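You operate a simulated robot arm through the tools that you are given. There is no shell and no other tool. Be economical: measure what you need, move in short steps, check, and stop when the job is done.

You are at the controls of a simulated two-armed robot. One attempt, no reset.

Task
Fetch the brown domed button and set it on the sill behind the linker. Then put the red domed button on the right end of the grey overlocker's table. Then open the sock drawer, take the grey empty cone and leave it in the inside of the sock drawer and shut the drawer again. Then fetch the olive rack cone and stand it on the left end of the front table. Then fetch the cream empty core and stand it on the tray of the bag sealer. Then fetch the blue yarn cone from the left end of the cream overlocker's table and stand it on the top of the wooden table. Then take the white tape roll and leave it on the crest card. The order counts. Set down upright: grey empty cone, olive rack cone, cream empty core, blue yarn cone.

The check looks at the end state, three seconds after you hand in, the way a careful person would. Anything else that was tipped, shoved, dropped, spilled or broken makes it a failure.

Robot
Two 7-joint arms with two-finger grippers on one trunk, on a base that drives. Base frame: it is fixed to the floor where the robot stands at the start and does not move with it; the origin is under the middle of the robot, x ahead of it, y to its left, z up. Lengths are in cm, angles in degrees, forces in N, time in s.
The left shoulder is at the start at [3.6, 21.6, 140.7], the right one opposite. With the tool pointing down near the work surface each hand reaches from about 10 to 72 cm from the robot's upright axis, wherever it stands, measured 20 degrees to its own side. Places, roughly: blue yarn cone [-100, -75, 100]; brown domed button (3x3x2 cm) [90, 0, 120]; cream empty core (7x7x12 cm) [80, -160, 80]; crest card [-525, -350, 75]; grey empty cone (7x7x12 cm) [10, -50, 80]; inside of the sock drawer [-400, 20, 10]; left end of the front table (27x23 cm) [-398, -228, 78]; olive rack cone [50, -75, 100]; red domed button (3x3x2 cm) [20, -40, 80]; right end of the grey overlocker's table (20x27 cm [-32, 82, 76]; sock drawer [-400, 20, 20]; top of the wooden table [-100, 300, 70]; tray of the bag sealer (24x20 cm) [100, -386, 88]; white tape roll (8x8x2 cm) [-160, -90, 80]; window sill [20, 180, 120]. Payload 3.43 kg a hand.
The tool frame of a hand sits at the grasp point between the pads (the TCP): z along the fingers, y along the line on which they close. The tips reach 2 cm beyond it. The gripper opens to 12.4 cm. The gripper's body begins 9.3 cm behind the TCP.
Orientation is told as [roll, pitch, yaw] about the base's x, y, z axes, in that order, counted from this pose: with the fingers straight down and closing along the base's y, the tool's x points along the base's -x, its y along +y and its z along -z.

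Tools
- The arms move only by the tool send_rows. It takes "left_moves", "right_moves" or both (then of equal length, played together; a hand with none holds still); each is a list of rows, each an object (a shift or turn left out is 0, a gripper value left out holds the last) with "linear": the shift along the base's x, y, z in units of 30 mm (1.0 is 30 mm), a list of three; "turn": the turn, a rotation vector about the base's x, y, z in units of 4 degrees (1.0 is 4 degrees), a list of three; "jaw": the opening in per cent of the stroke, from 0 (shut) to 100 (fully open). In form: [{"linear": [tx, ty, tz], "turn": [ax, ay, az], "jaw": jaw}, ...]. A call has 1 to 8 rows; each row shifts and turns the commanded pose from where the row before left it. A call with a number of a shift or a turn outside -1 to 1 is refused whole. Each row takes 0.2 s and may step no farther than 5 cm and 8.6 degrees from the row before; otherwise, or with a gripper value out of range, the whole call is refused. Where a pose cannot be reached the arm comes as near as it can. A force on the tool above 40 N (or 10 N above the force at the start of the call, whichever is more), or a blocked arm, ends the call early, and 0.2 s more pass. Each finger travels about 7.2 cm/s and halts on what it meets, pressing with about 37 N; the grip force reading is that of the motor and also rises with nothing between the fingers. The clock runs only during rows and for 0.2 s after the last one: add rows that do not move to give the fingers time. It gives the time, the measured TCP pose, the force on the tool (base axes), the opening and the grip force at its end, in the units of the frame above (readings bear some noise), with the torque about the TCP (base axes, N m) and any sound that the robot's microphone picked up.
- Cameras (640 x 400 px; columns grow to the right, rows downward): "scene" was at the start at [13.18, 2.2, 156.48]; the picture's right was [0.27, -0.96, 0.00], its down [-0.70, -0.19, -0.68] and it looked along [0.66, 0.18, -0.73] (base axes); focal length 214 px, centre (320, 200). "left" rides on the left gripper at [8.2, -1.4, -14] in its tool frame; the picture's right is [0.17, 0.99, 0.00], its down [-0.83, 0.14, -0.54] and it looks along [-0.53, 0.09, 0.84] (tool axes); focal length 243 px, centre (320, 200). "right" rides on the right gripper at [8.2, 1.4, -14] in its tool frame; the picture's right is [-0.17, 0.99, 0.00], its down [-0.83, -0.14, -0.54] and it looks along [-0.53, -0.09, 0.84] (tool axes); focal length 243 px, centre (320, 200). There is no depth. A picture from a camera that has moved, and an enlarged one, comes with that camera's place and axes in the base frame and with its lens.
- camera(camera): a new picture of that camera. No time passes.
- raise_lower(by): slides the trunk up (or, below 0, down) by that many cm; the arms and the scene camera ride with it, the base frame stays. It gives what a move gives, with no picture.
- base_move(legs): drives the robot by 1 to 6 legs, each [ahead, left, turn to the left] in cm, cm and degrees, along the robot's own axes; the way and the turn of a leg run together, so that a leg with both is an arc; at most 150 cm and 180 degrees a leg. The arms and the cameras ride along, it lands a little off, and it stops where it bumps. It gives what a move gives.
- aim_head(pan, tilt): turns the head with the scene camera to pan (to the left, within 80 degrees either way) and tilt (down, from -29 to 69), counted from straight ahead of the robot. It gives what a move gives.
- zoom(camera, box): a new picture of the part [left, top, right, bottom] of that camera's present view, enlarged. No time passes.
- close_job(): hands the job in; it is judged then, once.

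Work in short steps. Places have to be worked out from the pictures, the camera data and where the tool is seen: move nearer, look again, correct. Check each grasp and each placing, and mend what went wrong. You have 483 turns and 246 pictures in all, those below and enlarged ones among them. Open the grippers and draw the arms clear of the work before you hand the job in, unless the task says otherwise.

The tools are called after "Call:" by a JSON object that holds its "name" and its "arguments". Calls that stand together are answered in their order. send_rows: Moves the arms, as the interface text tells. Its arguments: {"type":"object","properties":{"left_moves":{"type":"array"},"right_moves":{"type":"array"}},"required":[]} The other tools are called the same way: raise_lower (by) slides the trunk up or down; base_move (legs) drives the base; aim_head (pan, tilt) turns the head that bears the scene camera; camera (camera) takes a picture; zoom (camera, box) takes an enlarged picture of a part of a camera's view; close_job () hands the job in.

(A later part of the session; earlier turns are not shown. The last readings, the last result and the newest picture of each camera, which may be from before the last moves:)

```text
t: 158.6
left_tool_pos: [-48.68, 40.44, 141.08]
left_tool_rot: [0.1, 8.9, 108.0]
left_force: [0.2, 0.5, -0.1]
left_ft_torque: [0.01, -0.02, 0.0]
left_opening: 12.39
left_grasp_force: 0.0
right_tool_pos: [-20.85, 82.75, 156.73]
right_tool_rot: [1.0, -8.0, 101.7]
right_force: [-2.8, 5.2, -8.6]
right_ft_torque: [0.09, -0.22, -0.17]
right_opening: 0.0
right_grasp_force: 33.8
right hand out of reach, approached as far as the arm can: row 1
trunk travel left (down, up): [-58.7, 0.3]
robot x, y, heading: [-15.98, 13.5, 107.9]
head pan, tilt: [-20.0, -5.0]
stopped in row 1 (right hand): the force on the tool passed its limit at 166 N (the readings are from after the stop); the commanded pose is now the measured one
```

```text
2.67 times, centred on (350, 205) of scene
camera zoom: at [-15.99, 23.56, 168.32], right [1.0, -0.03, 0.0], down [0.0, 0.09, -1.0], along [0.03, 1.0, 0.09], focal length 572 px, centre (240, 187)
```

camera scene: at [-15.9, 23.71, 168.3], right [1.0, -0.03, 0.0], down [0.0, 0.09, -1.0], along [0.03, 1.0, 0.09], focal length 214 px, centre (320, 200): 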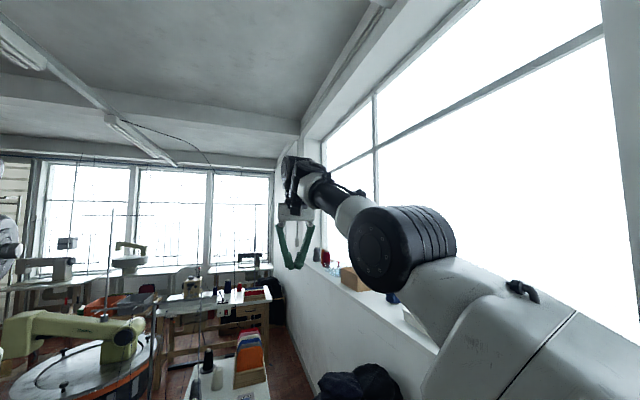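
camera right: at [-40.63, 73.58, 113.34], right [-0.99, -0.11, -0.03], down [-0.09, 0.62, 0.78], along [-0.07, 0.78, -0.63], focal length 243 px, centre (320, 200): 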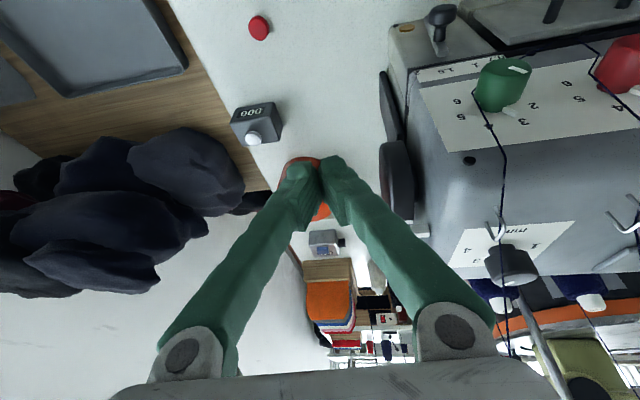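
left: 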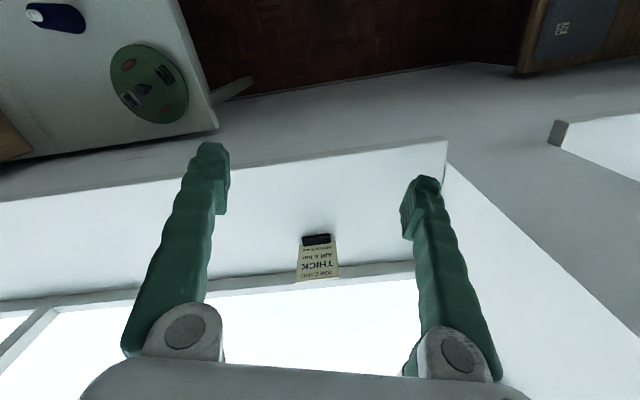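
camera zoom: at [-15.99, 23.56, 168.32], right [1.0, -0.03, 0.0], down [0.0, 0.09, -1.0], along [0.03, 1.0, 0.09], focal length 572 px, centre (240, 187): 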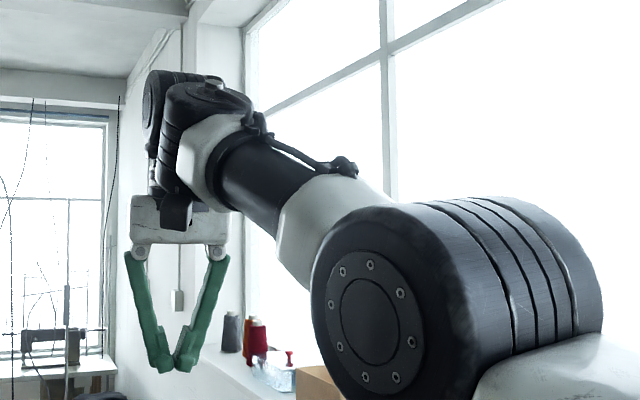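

I try the earlier recipe: a large yaw turn (-48°), which re-posed the elbow before.

Call:
{"name": "send_rows", "arguments": {"right_moves": [{"turn": [0.5, 0.2, -1]}, {"turn": [0.5, 0.2, -1]}, {"turn": [0, 0, -1]}, {"turn": [0, 0, -1]}, {"turn": [0, 0, -1]}, {"turn": [0, 0, -1]}, {"turn": [0, 0, -1]}, {"turn": [0, 0, -1]}]}}

Call:
{"name": "send_rows", "arguments": {"right_moves": [{"linear": [0.3, -0.9, 0], "turn": [0, 0, -1]}, {"linear": [0.3, -0.9, 0], "turn": [0, 0, -1]}, {"linear": [0.3, -0.9, 0], "turn": [0, 0, -1]}, {"linear": [0.3, -0.9, 0], "turn": [0, 0, -1]}, {"linear": [0.3, -0.9, 0]}, {"linear": [0.3, -0.9, 0]}]}}

Call:
{"name": "camera", "arguments": {"camera": "scene"}}

```text
t: 158.9
left_tool_pos: [-48.54, 40.53, 141.25]
left_tool_rot: [0.1, 8.8, 107.9]
left_force: [-0.7, -0.4, -0.4]
left_ft_torque: [0.01, -0.02, -0.01]
left_opening: 12.4
left_grasp_force: 0.0
right_tool_pos: [-20.66, 82.98, 156.66]
right_tool_rot: [1.3, -8.4, 100.2]
right_force: [-1.3, 9.4, -13.8]
right_ft_torque: [0.27, 0.22, 0.11]
right_opening: 0.0
right_grasp_force: 34.3
trunk travel left (down, up): [-58.7, 0.3]
robot x, y, heading: [-16.21, 14.36, 107.8]
head pan, tilt: [-20.0, -5.0]
stopped in row 1 (right hand): the force on the tool passed its limit at 97 N (the readings are from after the stop); the commanded pose is now the measured one
```

```text
t: 159.1
left_tool_pos: [-48.65, 40.5, 141.08]
left_tool_rot: [0.1, 8.8, 107.8]
left_force: [0.6, -0.7, 0.2]
left_ft_torque: [0.02, 0.02, -0.01]
left_opening: 12.39
left_grasp_force: 0.1
right_tool_pos: [-20.64, 83.02, 156.72]
right_tool_rot: [1.7, -8.8, 98.2]
right_force: [-1.5, 13.4, -24.4]
right_ft_torque: [0.75, 0.2, 0.08]
right_opening: 0.0
right_grasp_force: 34.3
right hand out of reach, approached as far as the arm can: row 1
trunk travel left (down, up): [-58.7, 0.3]
robot x, y, heading: [-15.9, 13.52, 108.1]
head pan, tilt: [-20.0, -5.0]
stopped in row 1 (right hand): the force on the tool passed its limit at 160 N (the readings are from after the stop); the commanded pose is now the measured one
```

```text
173 pictures are left
camera scene: at [-15.97, 23.54, 168.32], right [1.0, -0.03, 0.0], down [0.0, 0.09, -1.0], along [0.03, 1.0, 0.09], focal length 214 px, centre (320, 200)
```

scene: 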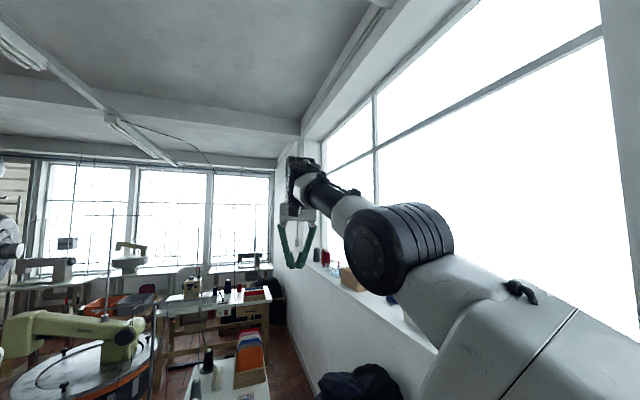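

The camera bracket presses on the forearm. I open the fold: swing the TCP forward/up about the wrist.

Call:
{"name": "send_rows", "arguments": {"right_moves": [{"linear": [-0.2, 0.65, 0], "turn": [0.95, 0.31, 0]}, {"linear": [-0.2, 0.65, 0.1], "turn": [0.95, 0.31, 0]}, {"linear": [-0.2, 0.65, 0.1], "turn": [0.95, 0.31, 0]}, {"linear": [-0.2, 0.65, 0.15], "turn": [0.95, 0.31, 0]}, {"linear": [-0.2, 0.65, 0.2], "turn": [0.95, 0.31, 0]}, {"linear": [-0.2, 0.6, 0.25], "turn": [0.95, 0.31, 0]}, {"linear": [-0.2, 0.6, 0.3], "turn": [0.95, 0.31, 0]}, {"linear": [-0.2, 0.6, 0.3], "turn": [0.95, 0.31, 0]}]}}

Call:
{"name": "camera", "arguments": {"camera": "scene"}}

```text
t: 160.9
left_tool_pos: [-48.52, 40.6, 141.16]
left_tool_rot: [0.3, 8.7, 107.9]
left_force: [-0.1, 0.2, 0.5]
left_ft_torque: [-0.02, 0.01, 0.02]
left_opening: 12.39
left_grasp_force: 0.1
right_tool_pos: [-23.92, 97.13, 160.05]
right_tool_rot: [8.5, -39.9, 95.2]
right_force: [0.1, 1.0, 0.2]
right_ft_torque: [0.0, -0.03, -0.01]
right_opening: 0.0
right_grasp_force: 34.6
right hand out of reach, approached as far as the arm can: row 3, 5, 6, 7
trunk travel left (down, up): [-58.7, 0.3]
robot x, y, heading: [-15.71, 13.85, 108.2]
head pan, tilt: [-20.0, -5.0]
```

```text
172 pictures are left
camera scene: at [-15.95, 23.76, 168.3], right [1.0, -0.03, 0.0], down [0.0, 0.09, -1.0], along [0.03, 1.0, 0.09], focal length 214 px, centre (320, 200)
```

scene: 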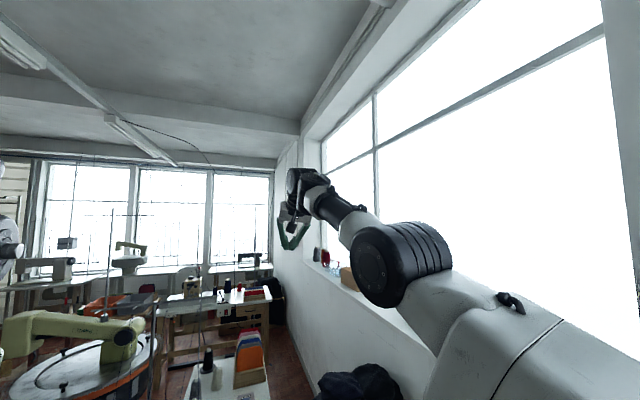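

Free now with 40° forward tilt. I move the hand right and down with this tilt.

Call:
{"name": "send_rows", "arguments": {"right_moves": [{"linear": [0.9, 0, -0.5]}, {"linear": [0.9, 0, -0.5]}, {"linear": [0.9, 0, -0.5]}, {"linear": [0.9, -0.3, -0.5]}, {"linear": [0.9, -0.3, -0.5]}, {"linear": [0.5, -0.5, -1]}, {"linear": [0, -0.5, -1]}, {"linear": [0, -0.5, -1]}]}}

Call:
{"name": "send_rows", "arguments": {"right_moves": [{"linear": [0, -0.7, -0.7]}, {"linear": [0, -0.7, -0.7]}, {"linear": [0, -0.7, -0.7]}, {"linear": [0, -0.7, -0.7]}, {"linear": [0, -0.7, 0]}]}}

Call:
{"name": "camera", "arguments": {"camera": "scene"}}

```text
t: 162.7
left_tool_pos: [-48.52, 40.49, 141.14]
left_tool_rot: [0.0, 8.8, 108.0]
left_force: [-0.3, -0.4, 0.0]
left_ft_torque: [0.0, -0.01, -0.03]
left_opening: 12.41
left_grasp_force: 0.0
right_tool_pos: [-12.73, 96.7, 154.29]
right_tool_rot: [8.8, -40.0, 94.2]
right_force: [-0.3, 0.6, -0.5]
right_ft_torque: [0.02, 0.01, 0.0]
right_opening: 0.0
right_grasp_force: 34.5
right hand out of reach, approached as far as the arm can: row 4, 5, 6, 7, 8
trunk travel left (down, up): [-58.7, 0.3]
robot x, y, heading: [-15.8, 13.56, 108.0]
head pan, tilt: [-20.0, -5.0]
```

```text
t: 163.9
left_tool_pos: [-48.51, 40.43, 141.1]
left_tool_rot: [0.1, 8.8, 108.0]
left_force: [-0.2, -0.1, -0.7]
left_ft_torque: [-0.04, 0.01, -0.01]
left_opening: 12.42
left_grasp_force: 0.1
right_tool_pos: [-12.79, 96.73, 154.39]
right_tool_rot: [8.8, -39.8, 94.3]
right_force: [0.4, 0.3, 1.2]
right_ft_torque: [-0.02, 0.01, -0.03]
right_opening: 0.01
right_grasp_force: 34.3
right hand out of reach, approached as far as the arm can: row 1, 2, 3, 4, 5
trunk travel left (down, up): [-58.7, 0.3]
robot x, y, heading: [-16.06, 13.51, 108.1]
head pan, tilt: [-20.0, -5.0]
```

```text
171 pictures are left
camera scene: at [-15.95, 23.61, 168.31], right [1.0, -0.03, 0.0], down [0.0, 0.09, -1.0], along [0.03, 1.0, 0.09], focal length 214 px, centre (320, 200)
```

scene: 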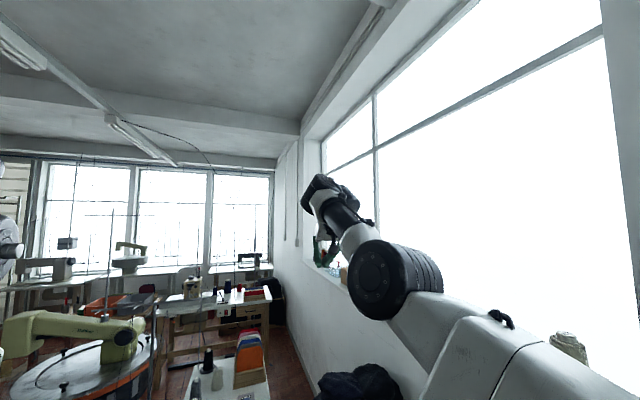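

The arm is in an elbow-down posture. I roll the fingers toward the left so the elbow is driven out to the right.

Call:
{"name": "send_rows", "arguments": {"right_moves": [{"turn": [-0.31, 0.95, 0]}, {"turn": [-0.31, 0.95, 0]}, {"turn": [-0.31, 0.95, 0]}, {"turn": [-0.31, 0.95, 0]}, {"turn": [-0.31, 0.95, 0]}, {"turn": [-0.31, 0.95, 0]}, {"turn": [-0.31, 0.95, 0]}, {"turn": [-0.31, 0.95, 0]}]}}

Call:
{"name": "send_rows", "arguments": {"right_moves": [{"turn": [-0.31, 0.95, 0]}, {"turn": [-0.31, 0.95, 0]}, {"turn": [-0.31, 0.95, 0]}, {"turn": [-0.31, 0.95, 0]}, {"turn": [-0.31, 0.95, 0]}, {"turn": [-0.31, 0.95, 0]}, {"turn": [-0.31, 0.95, 0]}, {"turn": [-0.31, 0.95, 0]}]}}

Call:
{"name": "camera", "arguments": {"camera": "scene"}}

```text
t: 165.7
left_tool_pos: [-48.45, 40.45, 141.08]
left_tool_rot: [0.0, 8.8, 107.9]
left_force: [0.1, 0.5, 0.5]
left_ft_torque: [-0.01, 0.02, -0.03]
left_opening: 12.41
left_grasp_force: 0.0
right_tool_pos: [-12.74, 96.57, 154.24]
right_tool_rot: [44.0, -27.0, 75.0]
right_force: [-0.9, -0.6, -0.1]
right_ft_torque: [-0.02, 0.02, 0.01]
right_opening: 0.0
right_grasp_force: 34.4
trunk travel left (down, up): [-58.7, 0.3]
robot x, y, heading: [-15.89, 13.73, 108.1]
head pan, tilt: [-20.0, -5.0]
```

```text
t: 167.5
left_tool_pos: [-48.57, 40.48, 141.12]
left_tool_rot: [0.0, 8.8, 107.8]
left_force: [0.3, -0.2, 0.1]
left_ft_torque: [0.02, -0.01, 0.0]
left_opening: 12.41
left_grasp_force: 0.1
right_tool_pos: [-12.8, 96.79, 154.11]
right_tool_rot: [70.6, -7.3, 66.8]
right_force: [-0.8, -0.6, 0.1]
right_ft_torque: [0.03, 0.0, 0.02]
right_opening: 0.0
right_grasp_force: 34.4
trunk travel left (down, up): [-58.7, 0.3]
robot x, y, heading: [-15.89, 13.96, 108.1]
head pan, tilt: [-20.0, -5.0]
```

```text
170 pictures are left
camera scene: at [-15.93, 23.65, 168.31], right [1.0, -0.03, 0.0], down [0.0, 0.09, -1.0], along [0.03, 1.0, 0.09], focal length 214 px, centre (320, 200)
```

scene: 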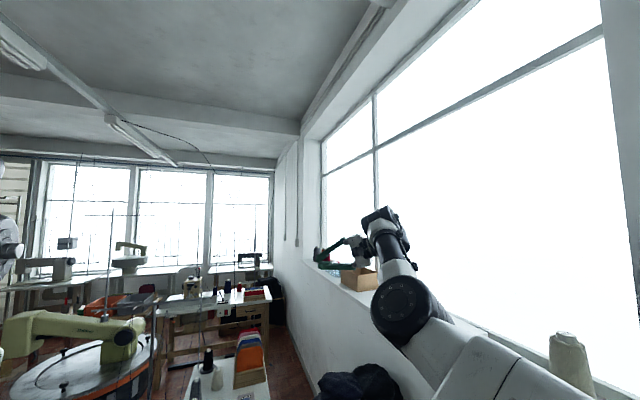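

Rotation succeeded freely. Now I pull the hand in toward the robot.

Call:
{"name": "send_rows", "arguments": {"right_moves": [{"linear": [0.1, -0.95, 0]}, {"linear": [0.1, -0.95, 0]}, {"linear": [0.1, -0.95, 0]}, {"linear": [0.1, -0.95, 0]}, {"linear": [0.1, -0.95, 0]}, {"linear": [0.1, -0.95, 0]}, {"linear": [0.1, -0.95, 0]}, {"linear": [0.1, -0.95, 0]}]}}

Call:
{"name": "camera", "arguments": {"camera": "scene"}}

```text
t: 168.1
left_tool_pos: [-48.79, 40.61, 141.02]
left_tool_rot: [0.0, 8.9, 107.8]
left_force: [-0.1, -0.2, 0.4]
left_ft_torque: [-0.02, -0.02, 0.0]
left_opening: 12.41
left_grasp_force: 0.1
right_tool_pos: [-14.71, 93.55, 151.26]
right_tool_rot: [69.3, -4.5, 68.9]
right_force: [-1.2, 0.9, -1.6]
right_ft_torque: [0.18, 0.01, -0.13]
right_opening: 0.0
right_grasp_force: 34.2
trunk travel left (down, up): [-58.7, 0.3]
robot x, y, heading: [-16.01, 13.47, 108.3]
head pan, tilt: [-20.0, -5.0]
stopped in row 2 (right hand): the force on the tool passed its limit at 142 N (the readings are from after the stop); the commanded pose is now the measured one
```

```text
169 pictures are left
camera scene: at [-16.22, 23.71, 168.31], right [1.0, -0.03, 0.0], down [0.0, 0.09, -1.0], along [0.03, 1.0, 0.09], focal length 214 px, centre (320, 200)
```

scene: 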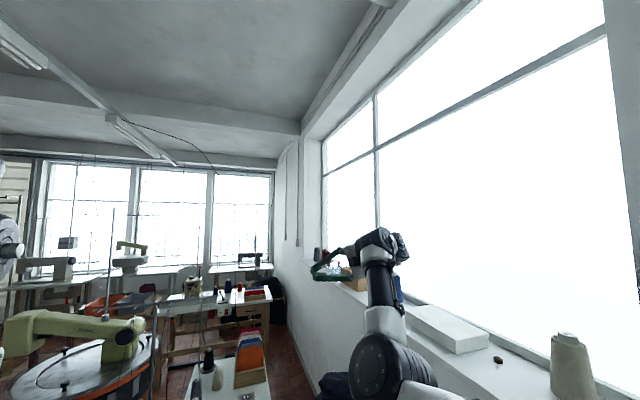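

The elbow did drop lower; I look at the arm with the head tilted down for a better idea.

Call:
{"name": "aim_head", "arguments": {"pan": -35, "tilt": 35}}

Call:
{"name": "camera", "arguments": {"camera": "scene"}}

```text
t: 169.1
left_tool_pos: [-48.57, 40.54, 141.13]
left_tool_rot: [0.0, 8.7, 107.8]
left_force: [0.0, -0.4, -0.1]
left_ft_torque: [-0.01, -0.01, 0.0]
left_opening: 12.4
left_grasp_force: 0.1
right_tool_pos: [-14.51, 93.42, 151.34]
right_tool_rot: [69.4, -4.4, 68.7]
right_force: [0.0, 0.2, -0.4]
right_ft_torque: [0.02, -0.06, -0.11]
right_opening: 0.0
right_grasp_force: 33.9
trunk travel left (down, up): [-58.7, 0.3]
robot x, y, heading: [-15.82, 13.87, 108.3]
head pan, tilt: [-35.0, 35.0]
```

```text
168 pictures are left
camera scene: at [-13.66, 23.27, 161.93], right [0.96, -0.29, 0.0], down [-0.17, -0.55, -0.82], along [0.24, 0.78, -0.57], focal length 214 px, centre (320, 200)
```

scene: 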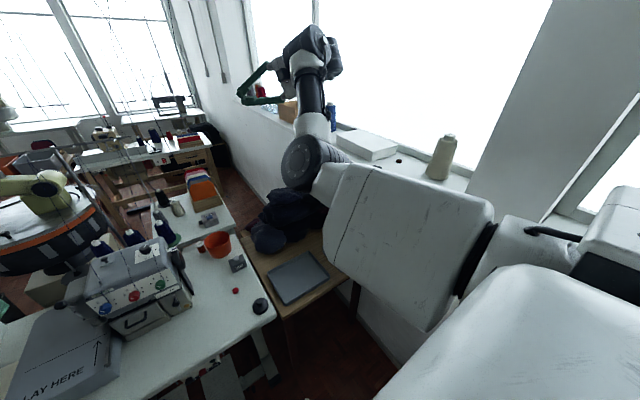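

I swing the approach direction from left to forward, then pull the hand in.

Call:
{"name": "send_rows", "arguments": {"right_moves": [{"linear": [0, 0.5, 0.3], "turn": [0, 0, -1]}, {"linear": [0, 0.5, 0.3], "turn": [0, 0, -1]}, {"turn": [0, 0, -1]}, {"turn": [0, 0, -1]}, {"turn": [0, 0, -1]}, {"turn": [0, 0, -1]}, {"turn": [0, 0, -1]}, {"turn": [0, 0, -1]}]}}

Call:
{"name": "send_rows", "arguments": {"right_moves": [{"turn": [0, 0, -1]}, {"turn": [0, 0, -1]}, {"turn": [0, 0, -1]}, {"turn": [0, 0, -1]}, {"turn": [0, 0, -1]}, {"turn": [0, 0, -1]}, {"turn": [0, 0, -1]}, {"turn": [0, 0, -1]}]}}

Call:
{"name": "send_rows", "arguments": {"right_moves": [{"linear": [0.3, -0.9, 0]}, {"linear": [0.3, -0.9, 0]}, {"linear": [0.3, -0.9, 0]}, {"linear": [0.3, -0.9, 0]}, {"linear": [0.3, -0.9, 0]}, {"linear": [0.3, -0.9, 0]}]}}

Call:
{"name": "camera", "arguments": {"camera": "scene"}}

```text
t: 170.9
left_tool_pos: [-48.46, 40.38, 141.19]
left_tool_rot: [0.1, 8.8, 107.9]
left_force: [0.3, -0.1, -0.6]
left_ft_torque: [0.03, 0.01, 0.02]
left_opening: 12.37
left_grasp_force: 0.0
right_tool_pos: [-14.63, 96.29, 153.11]
right_tool_rot: [69.5, -4.4, 36.8]
right_force: [0.4, -0.2, 0.8]
right_ft_torque: [-0.02, 0.01, 0.03]
right_opening: 0.01
right_grasp_force: 34.7
trunk travel left (down, up): [-58.7, 0.3]
robot x, y, heading: [-16.07, 14.01, 108.1]
head pan, tilt: [-35.0, 35.0]
```

```text
t: 172.7
left_tool_pos: [-48.65, 40.24, 141.25]
left_tool_rot: [0.1, 8.8, 107.9]
left_force: [-0.3, 0.3, 1.1]
left_ft_torque: [-0.01, -0.03, 0.01]
left_opening: 12.41
left_grasp_force: 0.1
right_tool_pos: [-13.79, 96.68, 154.0]
right_tool_rot: [70.2, -5.0, 3.9]
right_force: [0.4, -0.1, 0.5]
right_ft_torque: [0.01, -0.05, 0.02]
right_opening: 0.01
right_grasp_force: 34.2
trunk travel left (down, up): [-58.7, 0.3]
robot x, y, heading: [-15.74, 13.95, 108.1]
head pan, tilt: [-35.0, 35.0]
```

```text
t: 174.3
left_tool_pos: [-48.5, 40.51, 141.12]
left_tool_rot: [0.1, 8.8, 107.9]
left_force: [0.9, -0.7, 0.4]
left_ft_torque: [-0.03, -0.02, -0.01]
left_opening: 12.4
left_grasp_force: 0.0
right_tool_pos: [-5.92, 94.64, 154.54]
right_tool_rot: [72.4, -5.2, 0.0]
right_force: [-0.7, 0.1, 0.2]
right_ft_torque: [0.01, -0.02, 0.03]
right_opening: 0.0
right_grasp_force: 34.8
right hand out of reach, approached as far as the arm can: row 2, 3, 4, 5, 6
trunk travel left (down, up): [-58.7, 0.3]
robot x, y, heading: [-15.84, 13.82, 108.0]
head pan, tilt: [-35.0, 35.0]
stopped in row 6 (right hand): the arm was blocked; the commanded pose is now the measured one
```

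```text
167 pictures are left
camera scene: at [-13.67, 23.27, 161.93], right [0.96, -0.29, 0.0], down [-0.17, -0.55, -0.82], along [0.24, 0.78, -0.57], focal length 214 px, centre (320, 200)
```

scene: 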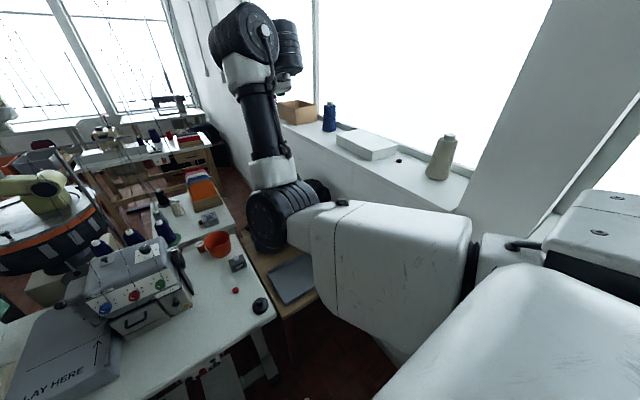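

Forearm is now upright with the elbow low. I lower the hand while tipping the fingers down, to reach a low-elbow working posture.

Call:
{"name": "send_rows", "arguments": {"right_moves": [{"linear": [0, 0, -1], "turn": [-0.95, 0, 0]}, {"linear": [0, 0, -1], "turn": [-0.95, 0, 0]}, {"linear": [0, 0, -1], "turn": [-0.95, 0, 0]}, {"linear": [0, 0, -1], "turn": [-0.95, 0, 0]}, {"linear": [0, 0, -1], "turn": [-0.95, 0, 0]}, {"linear": [0, 0, -1], "turn": [-0.95, 0, 0]}, {"linear": [0, 0, -1], "turn": [-0.95, 0, 0]}, {"linear": [0, 0, -1], "turn": [-0.95, 0, 0]}]}}

Call:
{"name": "camera", "arguments": {"camera": "scene"}}

```text
t: 176.3
left_tool_pos: [-48.54, 40.48, 141.17]
left_tool_rot: [0.2, 8.7, 108.0]
left_force: [0.4, -0.3, 0.8]
left_ft_torque: [0.0, -0.02, -0.02]
left_opening: 12.4
left_grasp_force: 0.1
right_tool_pos: [2.55, 98.41, 130.51]
right_tool_rot: [42.9, -6.8, -3.6]
right_force: [-0.5, -0.1, 0.6]
right_ft_torque: [-0.03, -0.02, 0.02]
right_opening: 0.0
right_grasp_force: 33.9
right hand out of reach, approached as far as the arm can: row 2, 3, 4, 5
trunk travel left (down, up): [-58.7, 0.3]
robot x, y, heading: [-15.81, 13.63, 108.1]
head pan, tilt: [-35.0, 35.0]
stopped in row 8 (right hand): the arm was blocked; the commanded pose is now the measured one
```

```text
166 pictures are left
camera scene: at [-13.67, 23.27, 161.93], right [0.96, -0.29, 0.0], down [-0.17, -0.55, -0.82], along [0.24, 0.78, -0.57], focal length 214 px, centre (320, 200)
```

scene: 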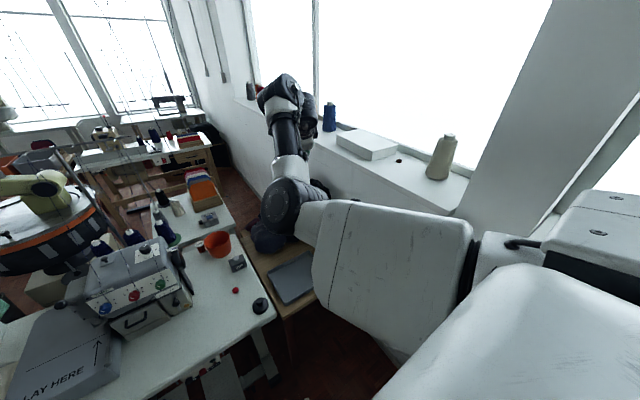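

Progress. I continue lowering and tipping the fingers down.

Call:
{"name": "send_rows", "arguments": {"right_moves": [{"linear": [0, 0, -0.8], "turn": [-0.9, 0.1, 0]}, {"linear": [0, 0, -0.8], "turn": [-0.9, 0.1, 0]}, {"linear": [0, -0.2, -0.8], "turn": [-0.9, 0.2, 0]}, {"linear": [0, -0.4, -0.5], "turn": [-0.9, 0.2, 0]}, {"linear": [0, -0.5, 0], "turn": [-0.9, 0.2, 0]}, {"linear": [0, -0.5, 0], "turn": [-0.9, 0.2, 0]}, {"linear": [0, -0.5, 0], "turn": [-0.9, 0.2, 0]}, {"linear": [0, -0.5, 0], "turn": [-0.9, 0.2, 0]}]}}

Call:
{"name": "camera", "arguments": {"camera": "scene"}}

```text
t: 178.3
left_tool_pos: [-48.54, 40.53, 141.17]
left_tool_rot: [0.1, 8.8, 107.9]
left_force: [0.8, 0.0, -0.1]
left_ft_torque: [0.03, 0.02, -0.03]
left_opening: 12.41
left_grasp_force: 0.0
right_tool_pos: [5.2, 89.1, 116.89]
right_tool_rot: [9.8, -4.9, -2.1]
right_force: [0.1, -1.1, 0.5]
right_ft_torque: [0.03, 0.02, -0.02]
right_opening: 0.0
right_grasp_force: 34.8
trunk travel left (down, up): [-58.7, 0.3]
robot x, y, heading: [-15.38, 13.81, 108.3]
head pan, tilt: [-35.0, 35.0]
stopped in row 8 (right hand): the arm was blocked; the commanded pose is now the measured one
```

```text
165 pictures are left
camera scene: at [-13.68, 23.23, 161.93], right [0.96, -0.29, 0.0], down [-0.17, -0.55, -0.82], along [0.24, 0.78, -0.57], focal length 214 px, centre (320, 200)
```

scene: 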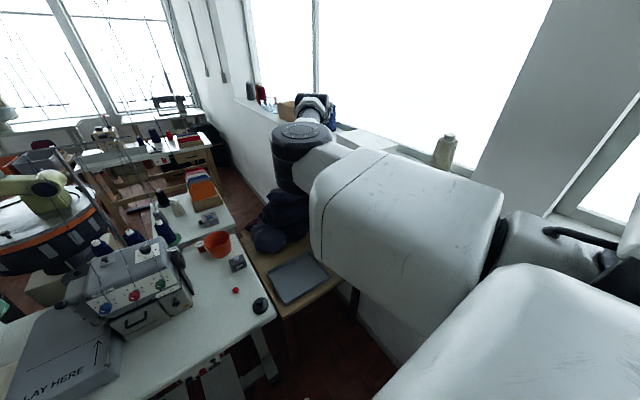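

Tool is nearly vertical again. I rotate yaw back (+) while drawing in.

Call:
{"name": "send_rows", "arguments": {"right_moves": [{"linear": [-0.3, -0.6, 0.2], "turn": [-0.5, 0.3, 1]}, {"linear": [-0.3, -0.6, 0.2], "turn": [-0.5, 0.3, 1]}, {"linear": [-0.3, -0.6, 0.2], "turn": [-0.5, 0.3, 1]}, {"linear": [-0.3, -0.6, 0.2], "turn": [-0.3, 0, 1]}, {"linear": [-0.3, -0.6, 0.2], "turn": [0, 0, 1]}, {"turn": [0, 0, 1]}, {"turn": [0, 0, 1]}, {"turn": [0, 0, 1]}]}}

Call:
{"name": "send_rows", "arguments": {"right_moves": [{"turn": [0, 0, 1]}, {"turn": [0, 0, 1]}, {"turn": [0, 0, 1]}, {"turn": [0, 0, 1]}, {"turn": [0, 0, 1]}, {"turn": [0, 0, 1]}, {"turn": [0, 0, 1]}, {"turn": [0, 0, 1]}]}}

Call:
{"name": "camera", "arguments": {"camera": "scene"}}

```text
t: 179.0
left_tool_pos: [-48.69, 40.54, 141.17]
left_tool_rot: [0.0, 8.7, 107.9]
left_force: [0.6, 0.0, 0.8]
left_ft_torque: [0.0, 0.01, 0.01]
left_opening: 12.41
left_grasp_force: 0.0
right_tool_pos: [6.49, 80.3, 108.72]
right_tool_rot: [-3.8, -4.8, 6.8]
right_force: [0.6, 0.4, 0.6]
right_ft_torque: [0.01, -0.03, -0.01]
right_opening: 0.04
right_grasp_force: 33.7
trunk travel left (down, up): [-58.7, 0.3]
robot x, y, heading: [-15.85, 13.6, 108.4]
head pan, tilt: [-35.0, 35.0]
stopped in row 3 (right hand): the arm was blocked; the commanded pose is now the measured one
```

```text
t: 180.8
left_tool_pos: [-48.61, 40.48, 141.12]
left_tool_rot: [0.1, 8.7, 108.0]
left_force: [-0.4, 1.4, -0.1]
left_ft_torque: [0.0, -0.03, -0.02]
left_opening: 12.4
left_grasp_force: 0.1
right_tool_pos: [7.69, 80.1, 107.96]
right_tool_rot: [-4.0, -3.7, 37.0]
right_force: [-0.4, 0.3, -0.3]
right_ft_torque: [0.02, 0.01, 0.01]
right_opening: 0.0
right_grasp_force: 34.8
trunk travel left (down, up): [-58.7, 0.3]
robot x, y, heading: [-15.62, 13.54, 108.3]
head pan, tilt: [-35.0, 35.0]
```

```text
164 pictures are left
camera scene: at [-13.67, 23.29, 161.92], right [0.96, -0.29, 0.0], down [-0.17, -0.55, -0.82], along [0.24, 0.78, -0.57], focal length 214 px, centre (320, 200)
```

scene: 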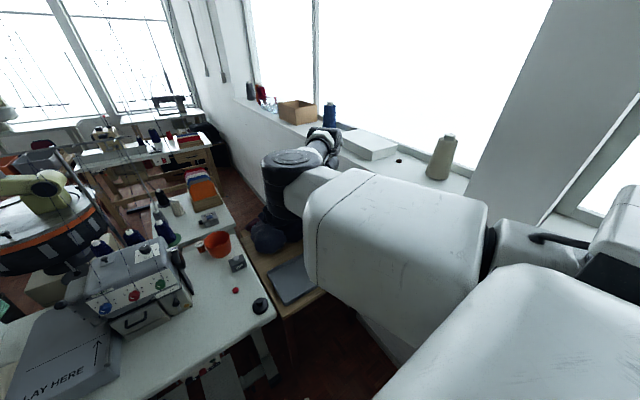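

The elbow is now inward. I back the base for space, then lift the hand up and in toward the shoulder.

Call:
{"name": "base_move", "arguments": {"legs": [[-18, 0, 0]]}}

Call:
{"name": "send_rows", "arguments": {"right_moves": [{"linear": [0, 0, 1]}, {"linear": [0, 0, 1]}, {"linear": [0, 0, 1]}, {"linear": [0, 0, 1]}, {"linear": [0, 0, 1]}, {"linear": [0, 0, 1]}, {"linear": [0, 0, 1]}, {"linear": [0, 0, 1]}]}}

Call:
{"name": "camera", "arguments": {"camera": "scene"}}

```text
t: 182.5
left_tool_pos: [-43.24, 23.9, 141.02]
left_tool_rot: [0.1, 8.9, 107.9]
left_force: [-0.3, 0.5, -0.2]
left_ft_torque: [-0.03, 0.01, 0.0]
left_opening: 12.39
left_grasp_force: 0.0
right_tool_pos: [13.15, 63.52, 107.95]
right_tool_rot: [-4.4, -4.1, 37.3]
right_force: [0.7, 0.0, -0.1]
right_ft_torque: [0.0, -0.05, -0.02]
right_opening: 0.0
right_grasp_force: 34.0
trunk travel left (down, up): [-58.7, 0.3]
robot x, y, heading: [-10.62, -3.26, 108.1]
head pan, tilt: [-35.0, 35.0]
```

```text
t: 183.3
left_tool_pos: [-43.01, 23.5, 141.16]
left_tool_rot: [0.0, 8.6, 108.0]
left_force: [0.0, -0.2, 0.2]
left_ft_torque: [0.04, 0.02, 0.03]
left_opening: 12.38
left_grasp_force: 0.1
right_tool_pos: [16.47, 58.33, 107.97]
right_tool_rot: [-13.7, -1.8, 36.5]
right_force: [0.1, 0.3, 0.3]
right_ft_torque: [0.01, -0.01, 0.01]
right_opening: 0.01
right_grasp_force: 34.9
trunk travel left (down, up): [-58.7, 0.3]
robot x, y, heading: [-10.19, -2.91, 108.2]
head pan, tilt: [-35.0, 35.0]
stopped in row 4 (right hand): the arm was blocked; the commanded pose is now the measured one
```

```text
163 pictures are left
camera scene: at [-8.11, 6.35, 161.93], right [0.96, -0.29, 0.0], down [-0.17, -0.55, -0.82], along [0.24, 0.78, -0.57], focal length 214 px, centre (320, 200)
```

scene: 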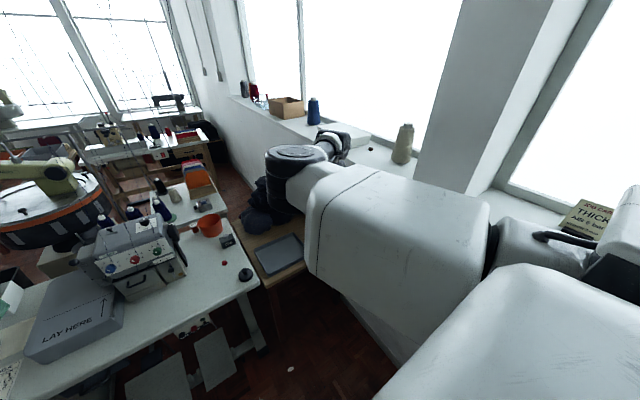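

I test which way the arm is free: pulling inward at this height.

Call:
{"name": "send_rows", "arguments": {"right_moves": [{"linear": [0.3, -0.9, 0]}, {"linear": [0.3, -0.9, 0]}, {"linear": [0.3, -0.9, 0]}, {"linear": [0.3, -0.9, 0]}]}}

Call:
{"name": "send_rows", "arguments": {"right_moves": [{"turn": [0, 0, 1]}, {"turn": [0, 0, 1]}, {"turn": [0, 0, 1]}, {"turn": [0, 0, 1]}, {"turn": [0, 0, 1]}, {"turn": [0, 0, 1]}, {"turn": [0, 0, 1]}, {"turn": [0, 0, 1]}]}}

Call:
{"name": "send_rows", "arguments": {"right_moves": [{"linear": [0, 0, 1]}, {"linear": [0, 0, 1]}, {"linear": [0, 0, 1]}, {"linear": [0, 0, 1]}, {"linear": [0, 0, 1]}, {"linear": [0, 0, 1]}, {"linear": [0, 0, 1]}, {"linear": [0, 0, 1]}]}}

Call:
{"name": "camera", "arguments": {"camera": "scene"}}

```text
t: 184.3
left_tool_pos: [-42.97, 23.64, 141.08]
left_tool_rot: [0.1, 8.7, 107.9]
left_force: [-0.5, 0.1, 0.0]
left_ft_torque: [0.01, 0.02, -0.02]
left_opening: 12.38
left_grasp_force: 0.1
right_tool_pos: [25.86, 42.92, 102.92]
right_tool_rot: [-22.6, -0.9, 32.2]
right_force: [-0.7, 0.4, 1.1]
right_ft_torque: [0.01, -0.02, 0.01]
right_opening: 0.0
right_grasp_force: 34.8
trunk travel left (down, up): [-58.7, 0.3]
robot x, y, heading: [-10.22, -3.06, 108.2]
head pan, tilt: [-35.0, 35.0]
stopped in row 4 (right hand): the arm was blocked; the commanded pose is now the measured one
```

```text
t: 186.3
left_tool_pos: [-42.9, 23.56, 141.14]
left_tool_rot: [0.1, 8.9, 107.9]
left_force: [-0.6, -0.7, 0.7]
left_ft_torque: [0.02, 0.03, 0.04]
left_opening: 12.41
left_grasp_force: 0.0
right_tool_pos: [34.98, 39.47, 103.04]
right_tool_rot: [-30.7, -2.2, 58.6]
right_force: [-0.1, 0.3, -0.7]
right_ft_torque: [0.04, 0.01, 0.01]
right_opening: 0.0
right_grasp_force: 34.5
trunk travel left (down, up): [-58.7, 0.3]
robot x, y, heading: [-10.01, -2.98, 108.3]
head pan, tilt: [-35.0, 35.0]
stopped in row 8 (right hand): the arm was blocked; the commanded pose is now the measured one
```

```text
t: 187.1
left_tool_pos: [-43.04, 23.58, 141.11]
left_tool_rot: [0.0, 8.9, 107.9]
left_force: [-0.1, 1.0, -0.3]
left_ft_torque: [-0.01, -0.01, -0.01]
left_opening: 12.42
left_grasp_force: 0.0
right_tool_pos: [32.78, 33.72, 106.24]
right_tool_rot: [-28.5, 7.8, 54.2]
right_force: [-0.3, -0.9, 1.1]
right_ft_torque: [0.03, -0.03, -0.04]
right_opening: 0.0
right_grasp_force: 34.9
trunk travel left (down, up): [-58.7, 0.3]
robot x, y, heading: [-10.29, -3.42, 108.5]
head pan, tilt: [-35.0, 35.0]
stopped in row 4 (right hand): the arm was blocked; the commanded pose is now the measured one
```

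```text
162 pictures are left
camera scene: at [-8.13, 6.44, 161.92], right [0.96, -0.29, 0.0], down [-0.17, -0.55, -0.82], along [0.24, 0.78, -0.57], focal length 214 px, centre (320, 200)
```

scene: 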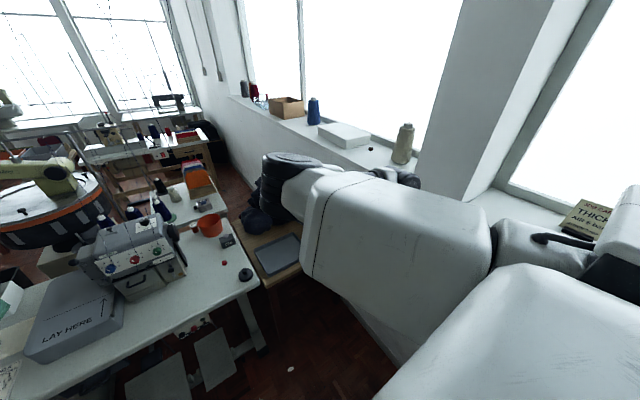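

The hand is getting near the wall; I move the base to the open aisle (toward -x) before continuing to untangle.

Call:
{"name": "base_move", "arguments": {"legs": [[12, 40, 0]]}}

Call:
{"name": "aim_head", "arguments": {"pan": 75, "tilt": 30}}

Call:
{"name": "camera", "arguments": {"camera": "scene"}}

```text
t: 193.0
left_tool_pos: [-84.74, 22.58, 141.05]
left_tool_rot: [0.1, 8.8, 108.0]
left_force: [-0.1, -0.1, -0.2]
left_ft_torque: [0.0, 0.01, -0.01]
left_opening: 12.42
left_grasp_force: 0.0
right_tool_pos: [-8.99, 32.78, 106.29]
right_tool_rot: [-28.5, 7.7, 54.2]
right_force: [-0.2, -0.2, -0.1]
right_ft_torque: [0.01, -0.03, -0.02]
right_opening: 0.02
right_grasp_force: 34.6
trunk travel left (down, up): [-58.7, 0.3]
robot x, y, heading: [-51.87, -3.97, 107.9]
head pan, tilt: [-35.0, 35.0]
```

```text
t: 194.9
left_tool_pos: [-84.85, 22.47, 141.13]
left_tool_rot: [0.1, 8.8, 107.9]
left_force: [-0.8, 0.1, 0.0]
left_ft_torque: [0.0, 0.02, -0.01]
left_opening: 12.39
left_grasp_force: 0.0
right_tool_pos: [-9.0, 32.65, 106.12]
right_tool_rot: [-28.4, 7.9, 54.2]
right_force: [-0.5, 0.0, 0.2]
right_ft_torque: [0.02, 0.01, 0.02]
right_opening: 0.0
right_grasp_force: 34.2
trunk travel left (down, up): [-58.7, 0.3]
robot x, y, heading: [-52.53, -4.36, 108.3]
head pan, tilt: [75.0, 30.0]
```

```text
161 pictures are left
camera scene: at [-61.51, -3.51, 162.7], right [-0.06, 1.0, 0.0], down [0.5, 0.03, -0.87], along [-0.86, -0.05, -0.5], focal length 214 px, centre (320, 200)
```

scene: 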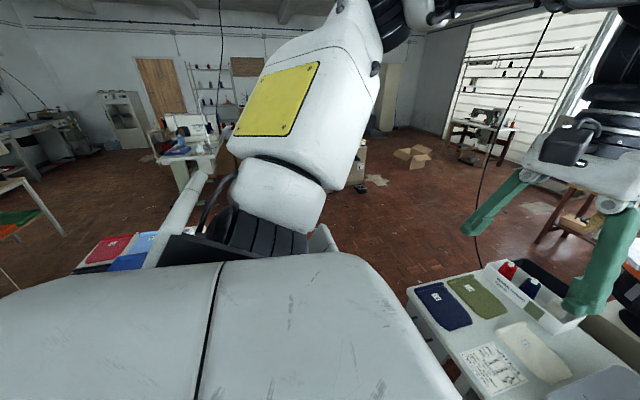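

Left arm is in the normal posture (yellow panel up). I drive to the open floor around x≈-135 to have space for untangling the right arm.

Call:
{"name": "base_move", "arguments": {"legs": [[24, 80, 0]]}}

Call:
{"name": "aim_head", "arguments": {"pan": -50, "tilt": 30}}

Call:
{"name": "camera", "arguments": {"camera": "scene"}}

```text
t: 206.0
left_tool_pos: [-169.49, 18.69, 141.19]
left_tool_rot: [0.1, 8.8, 108.9]
left_force: [-0.4, 0.0, 0.1]
left_ft_torque: [-0.02, 0.0, 0.02]
left_opening: 12.4
left_grasp_force: 0.1
right_tool_pos: [-93.85, 29.88, 106.18]
right_tool_rot: [-28.4, 7.8, 55.1]
right_force: [-0.2, -0.3, -0.1]
right_ft_torque: [0.01, 0.01, -0.03]
right_opening: 0.0
right_grasp_force: 34.1
trunk travel left (down, up): [-58.7, 0.3]
robot x, y, heading: [-136.06, -7.69, 109.0]
head pan, tilt: [75.0, 30.0]
```

```text
t: 208.1
left_tool_pos: [-169.6, 18.6, 141.17]
left_tool_rot: [0.1, 8.8, 108.8]
left_force: [-0.1, -0.4, 0.7]
left_ft_torque: [0.01, 0.02, 0.02]
left_opening: 12.41
left_grasp_force: 0.1
right_tool_pos: [-93.97, 29.98, 106.27]
right_tool_rot: [-28.4, 7.8, 55.1]
right_force: [0.0, 0.1, 0.3]
right_ft_torque: [0.0, -0.01, -0.03]
right_opening: 0.01
right_grasp_force: 34.8
trunk travel left (down, up): [-58.7, 0.3]
robot x, y, heading: [-136.68, -7.29, 109.2]
head pan, tilt: [-50.0, 30.0]
```

```text
160 pictures are left
camera scene: at [-132.16, 1.27, 162.7], right [0.86, -0.51, 0.0], down [-0.26, -0.43, -0.87], along [0.45, 0.74, -0.5], focal length 214 px, centre (320, 200)
```

scene: 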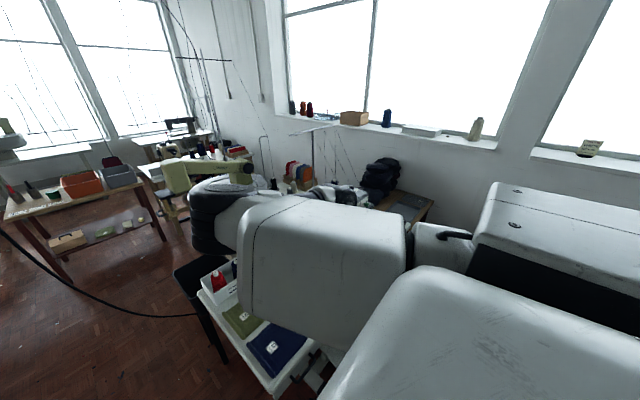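

I go further into the open floor, then turn so the right side faces open space.

Call:
{"name": "base_move", "arguments": {"legs": [[24, 62, 0]]}}

Call:
{"name": "aim_head", "arguments": {"pan": 75, "tilt": 35}}

Call:
{"name": "camera", "arguments": {"camera": "scene"}}

```text
t: 216.7
left_tool_pos: [-235.67, 20.54, 141.09]
left_tool_rot: [0.1, 8.8, 109.0]
left_force: [0.6, 0.3, 0.0]
left_ft_torque: [0.04, -0.02, -0.01]
left_opening: 12.4
left_grasp_force: 0.1
right_tool_pos: [-160.07, 32.17, 106.17]
right_tool_rot: [-28.4, 7.9, 55.4]
right_force: [-0.8, -0.6, -0.4]
right_ft_torque: [-0.01, 0.01, 0.02]
right_opening: 0.02
right_grasp_force: 34.5
trunk travel left (down, up): [-58.7, 0.3]
robot x, y, heading: [-201.84, -5.66, 109.3]
head pan, tilt: [-50.0, 30.0]
```

```text
t: 218.8
left_tool_pos: [-235.63, 20.53, 141.01]
left_tool_rot: [0.1, 8.7, 109.0]
left_force: [0.3, 0.3, -0.1]
left_ft_torque: [0.03, 0.01, 0.01]
left_opening: 12.41
left_grasp_force: 0.1
right_tool_pos: [-160.07, 32.15, 106.24]
right_tool_rot: [-28.5, 7.8, 55.2]
right_force: [-0.5, 0.2, 0.4]
right_ft_torque: [-0.04, 0.0, 0.01]
right_opening: 0.02
right_grasp_force: 34.8
trunk travel left (down, up): [-58.7, 0.3]
robot x, y, heading: [-202.38, -5.59, 109.4]
head pan, tilt: [75.0, 35.0]
```

```text
159 pictures are left
camera scene: at [-211.61, -5.08, 161.92], right [-0.07, 1.0, 0.0], down [0.57, 0.04, -0.82], along [-0.82, -0.06, -0.57], focal length 214 px, centre (320, 200)
```

scene: 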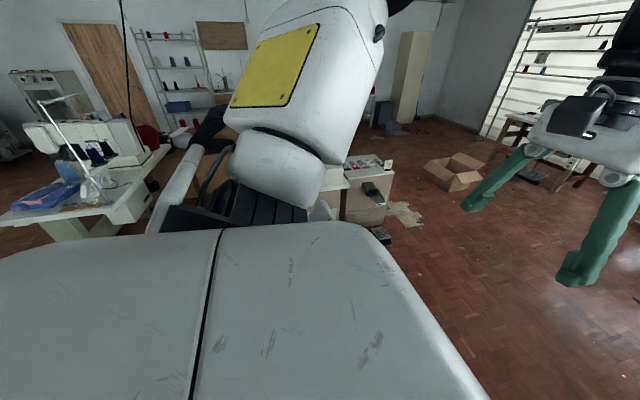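

I turn left 60° so the right side faces free floor, then work on the arm.

Call:
{"name": "base_move", "arguments": {"legs": [[0, 0, 60]]}}

Call:
{"name": "aim_head", "arguments": {"pan": -60, "tilt": 30}}

Call:
{"name": "camera", "arguments": {"camera": "scene"}}

```text
t: 222.9
left_tool_pos: [-241.11, -22.49, 141.12]
left_tool_rot: [0.0, 8.8, 170.9]
left_force: [-0.3, -0.1, 0.3]
left_ft_torque: [-0.02, 0.03, 0.0]
left_opening: 12.41
left_grasp_force: 0.1
right_tool_pos: [-215.73, 49.69, 106.28]
right_tool_rot: [-28.5, 7.8, 117.2]
right_force: [0.0, -0.3, 0.1]
right_ft_torque: [-0.02, -0.01, 0.0]
right_opening: 0.0
right_grasp_force: 34.2
trunk travel left (down, up): [-58.7, 0.3]
robot x, y, heading: [-202.59, -5.89, 171.4]
head pan, tilt: [75.0, 35.0]
```

```text
t: 225.1
left_tool_pos: [-241.04, -22.51, 141.18]
left_tool_rot: [0.1, 8.7, 170.9]
left_force: [0.4, 0.1, -0.1]
left_ft_torque: [0.02, 0.01, -0.01]
left_opening: 12.38
left_grasp_force: 0.0
right_tool_pos: [-215.75, 49.63, 106.15]
right_tool_rot: [-28.5, 7.8, 117.2]
right_force: [0.2, 0.7, 0.9]
right_ft_torque: [0.0, 0.04, -0.01]
right_opening: 0.0
right_grasp_force: 34.5
trunk travel left (down, up): [-58.7, 0.3]
robot x, y, heading: [-201.99, -5.84, 171.4]
head pan, tilt: [-60.0, 30.0]
```

```text
158 pictures are left
camera scene: at [-206.82, 3.14, 162.7], right [0.93, 0.36, 0.0], down [0.18, -0.47, -0.87], along [-0.31, 0.81, -0.5], focal length 214 px, centre (320, 200)
```

scene: 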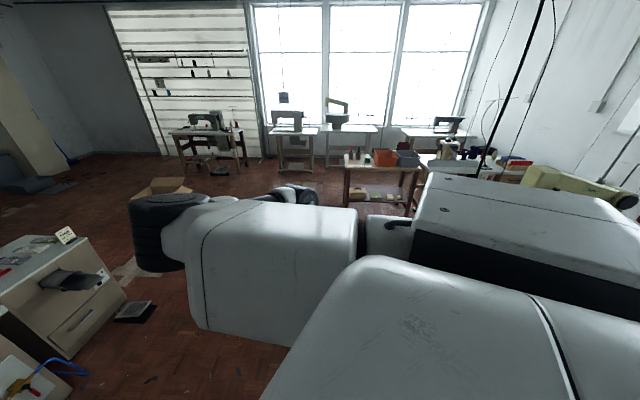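

I swing the hand out to the right and turn the fingers outward, to straighten the arm sideways.

Call:
{"name": "send_rows", "arguments": {"right_moves": [{"linear": [0.1, 0.6, 0.5], "turn": [0.95, -0.15, 0]}, {"linear": [0.1, 0.6, 0.5], "turn": [0.95, -0.15, 0]}, {"linear": [0.1, 0.6, 0.5], "turn": [0.95, -0.15, 0]}, {"linear": [0.1, 0.6, 0.5], "turn": [0.95, -0.15, 0]}, {"linear": [0.1, 0.6, 0.5], "turn": [0.95, -0.15, 0]}, {"linear": [0.1, 0.6, 0.5], "turn": [0.95, -0.15, 0]}, {"linear": [0.1, 0.6, 0.5], "turn": [0.95, -0.15, 0]}, {"linear": [0.1, 0.6, 0.5], "turn": [0.95, -0.15, 0]}]}}

Call:
{"name": "send_rows", "arguments": {"right_moves": [{"linear": [0.1, 0.6, 0.5], "turn": [0.95, -0.15, 0]}, {"linear": [0.1, 0.6, 0.5], "turn": [0.95, -0.15, 0]}, {"linear": [0.1, 0.6, 0.5], "turn": [0.95, -0.15, 0]}, {"linear": [0.1, 0.6, 0.5], "turn": [0.95, -0.15, 0]}, {"linear": [0.1, 0.6, 0.5], "turn": [0.95, -0.15, 0]}, {"linear": [0.1, 0.6, 0.5], "turn": [0.95, -0.15, 0]}, {"linear": [0.1, 0.6, 0.5], "turn": [0.95, -0.15, 0]}, {"linear": [0.1, 0.6, 0.5], "turn": [0.95, -0.15, 0]}]}}

Call:
{"name": "camera", "arguments": {"camera": "scene"}}

```text
t: 226.9
left_tool_pos: [-241.02, -22.63, 141.14]
left_tool_rot: [0.1, 8.8, 170.9]
left_force: [0.5, -0.4, 0.5]
left_ft_torque: [0.0, 0.0, 0.0]
left_opening: 12.39
left_grasp_force: 0.1
right_tool_pos: [-213.27, 64.1, 118.35]
right_tool_rot: [-44.1, -17.8, 116.1]
right_force: [0.4, 0.3, -0.2]
right_ft_torque: [0.0, 0.0, 0.0]
right_opening: 0.0
right_grasp_force: 34.2
trunk travel left (down, up): [-58.7, 0.3]
robot x, y, heading: [-202.04, -5.27, 171.0]
head pan, tilt: [-60.0, 30.0]
```

```text
t: 228.7
left_tool_pos: [-241.05, -22.44, 141.08]
left_tool_rot: [0.1, 8.8, 170.9]
left_force: [0.2, 0.4, -1.0]
left_ft_torque: [-0.02, 0.03, -0.03]
left_opening: 12.42
left_grasp_force: 0.0
right_tool_pos: [-210.92, 78.5, 130.07]
right_tool_rot: [-70.8, -39.6, 130.6]
right_force: [-0.6, 0.2, 0.8]
right_ft_torque: [-0.04, 0.01, 0.01]
right_opening: 0.0
right_grasp_force: 34.5
trunk travel left (down, up): [-58.7, 0.3]
robot x, y, heading: [-202.28, -5.44, 171.3]
head pan, tilt: [-60.0, 30.0]
```

```text
157 pictures are left
camera scene: at [-206.79, 3.23, 162.7], right [0.93, 0.36, 0.0], down [0.18, -0.47, -0.87], along [-0.31, 0.81, -0.5], focal length 214 px, centre (320, 200)
```

scene: 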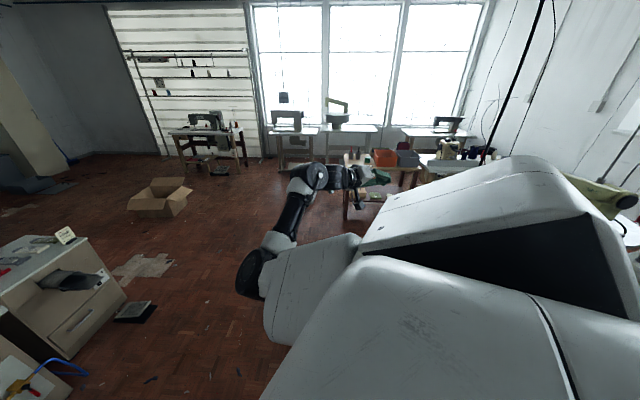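

Now moves are free. Plan: bring the hand down to hang at the right side (elbow in front), then swing forward so the elbow ends up above.

Call:
{"name": "send_rows", "arguments": {"right_moves": [{"linear": [0, 0, -1], "turn": [-0.95, 0.15, 0]}, {"linear": [0, 0, -1], "turn": [-0.95, 0.15, 0]}, {"linear": [0, 0, -1], "turn": [-0.95, 0.15, 0]}, {"linear": [0, -0.2, -1], "turn": [-0.95, 0.15, 0]}, {"linear": [0, -0.4, -1], "turn": [-0.95, 0.15, 0]}, {"linear": [0, -0.5, -1], "turn": [-0.95, 0.15, 0]}, {"linear": [0, -0.5, -1], "turn": [-0.95, 0.15, 0]}, {"linear": [0, -0.5, -1], "turn": [-0.95, 0.15, 0]}]}}

Call:
{"name": "send_rows", "arguments": {"right_moves": [{"linear": [0, -0.5, -1], "turn": [-0.95, 0.15, 0]}, {"linear": [0, -0.5, -1], "turn": [-0.95, 0.15, 0]}, {"linear": [0, -0.5, -1], "turn": [-0.95, 0.15, 0]}, {"linear": [0, -0.5, -1], "turn": [-0.95, 0.15, 0]}, {"linear": [0, -0.5, -1], "turn": [-0.95, 0.15, 0]}, {"linear": [0, -0.5, -0.5], "turn": [-0.95, 0.15, 0]}, {"linear": [0, 0, 0], "turn": [-0.95, 0.15, 0]}]}}

Call:
{"name": "camera", "arguments": {"camera": "scene"}}

```text
t: 230.5
left_tool_pos: [-241.15, -22.59, 141.07]
left_tool_rot: [0.2, 8.9, 170.9]
left_force: [-0.3, -0.4, -0.3]
left_ft_torque: [0.04, 0.04, 0.01]
left_opening: 12.4
left_grasp_force: 0.1
right_tool_pos: [-211.01, 72.13, 106.16]
right_tool_rot: [-46.9, -16.9, 118.8]
right_force: [0.0, -1.1, 0.4]
right_ft_torque: [-0.02, 0.04, -0.02]
right_opening: 0.0
right_grasp_force: 34.4
trunk travel left (down, up): [-58.7, 0.3]
robot x, y, heading: [-202.57, -5.56, 171.4]
head pan, tilt: [-60.0, 30.0]
```

```text
t: 232.1
left_tool_pos: [-241.22, -22.59, 141.15]
left_tool_rot: [0.1, 8.8, 170.9]
left_force: [0.6, 1.0, -0.4]
left_ft_torque: [-0.03, -0.01, 0.0]
left_opening: 12.38
left_grasp_force: 0.1
right_tool_pos: [-211.23, 62.89, 89.79]
right_tool_rot: [-30.5, 4.9, 116.9]
right_force: [-0.6, -0.1, -0.2]
right_ft_torque: [0.0, 0.01, 0.02]
right_opening: 0.0
right_grasp_force: 34.5
trunk travel left (down, up): [-58.7, 0.3]
robot x, y, heading: [-202.18, -5.56, 171.2]
head pan, tilt: [-60.0, 30.0]
```

```text
156 pictures are left
camera scene: at [-206.88, 3.14, 162.7], right [0.93, 0.36, 0.0], down [0.18, -0.47, -0.87], along [-0.31, 0.81, -0.5], focal length 214 px, centre (320, 200)
```

scene: 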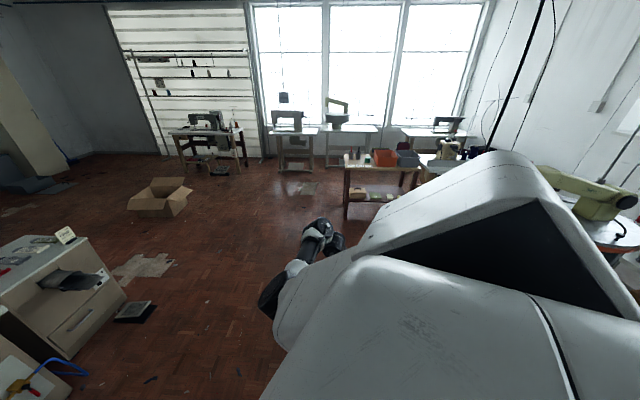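

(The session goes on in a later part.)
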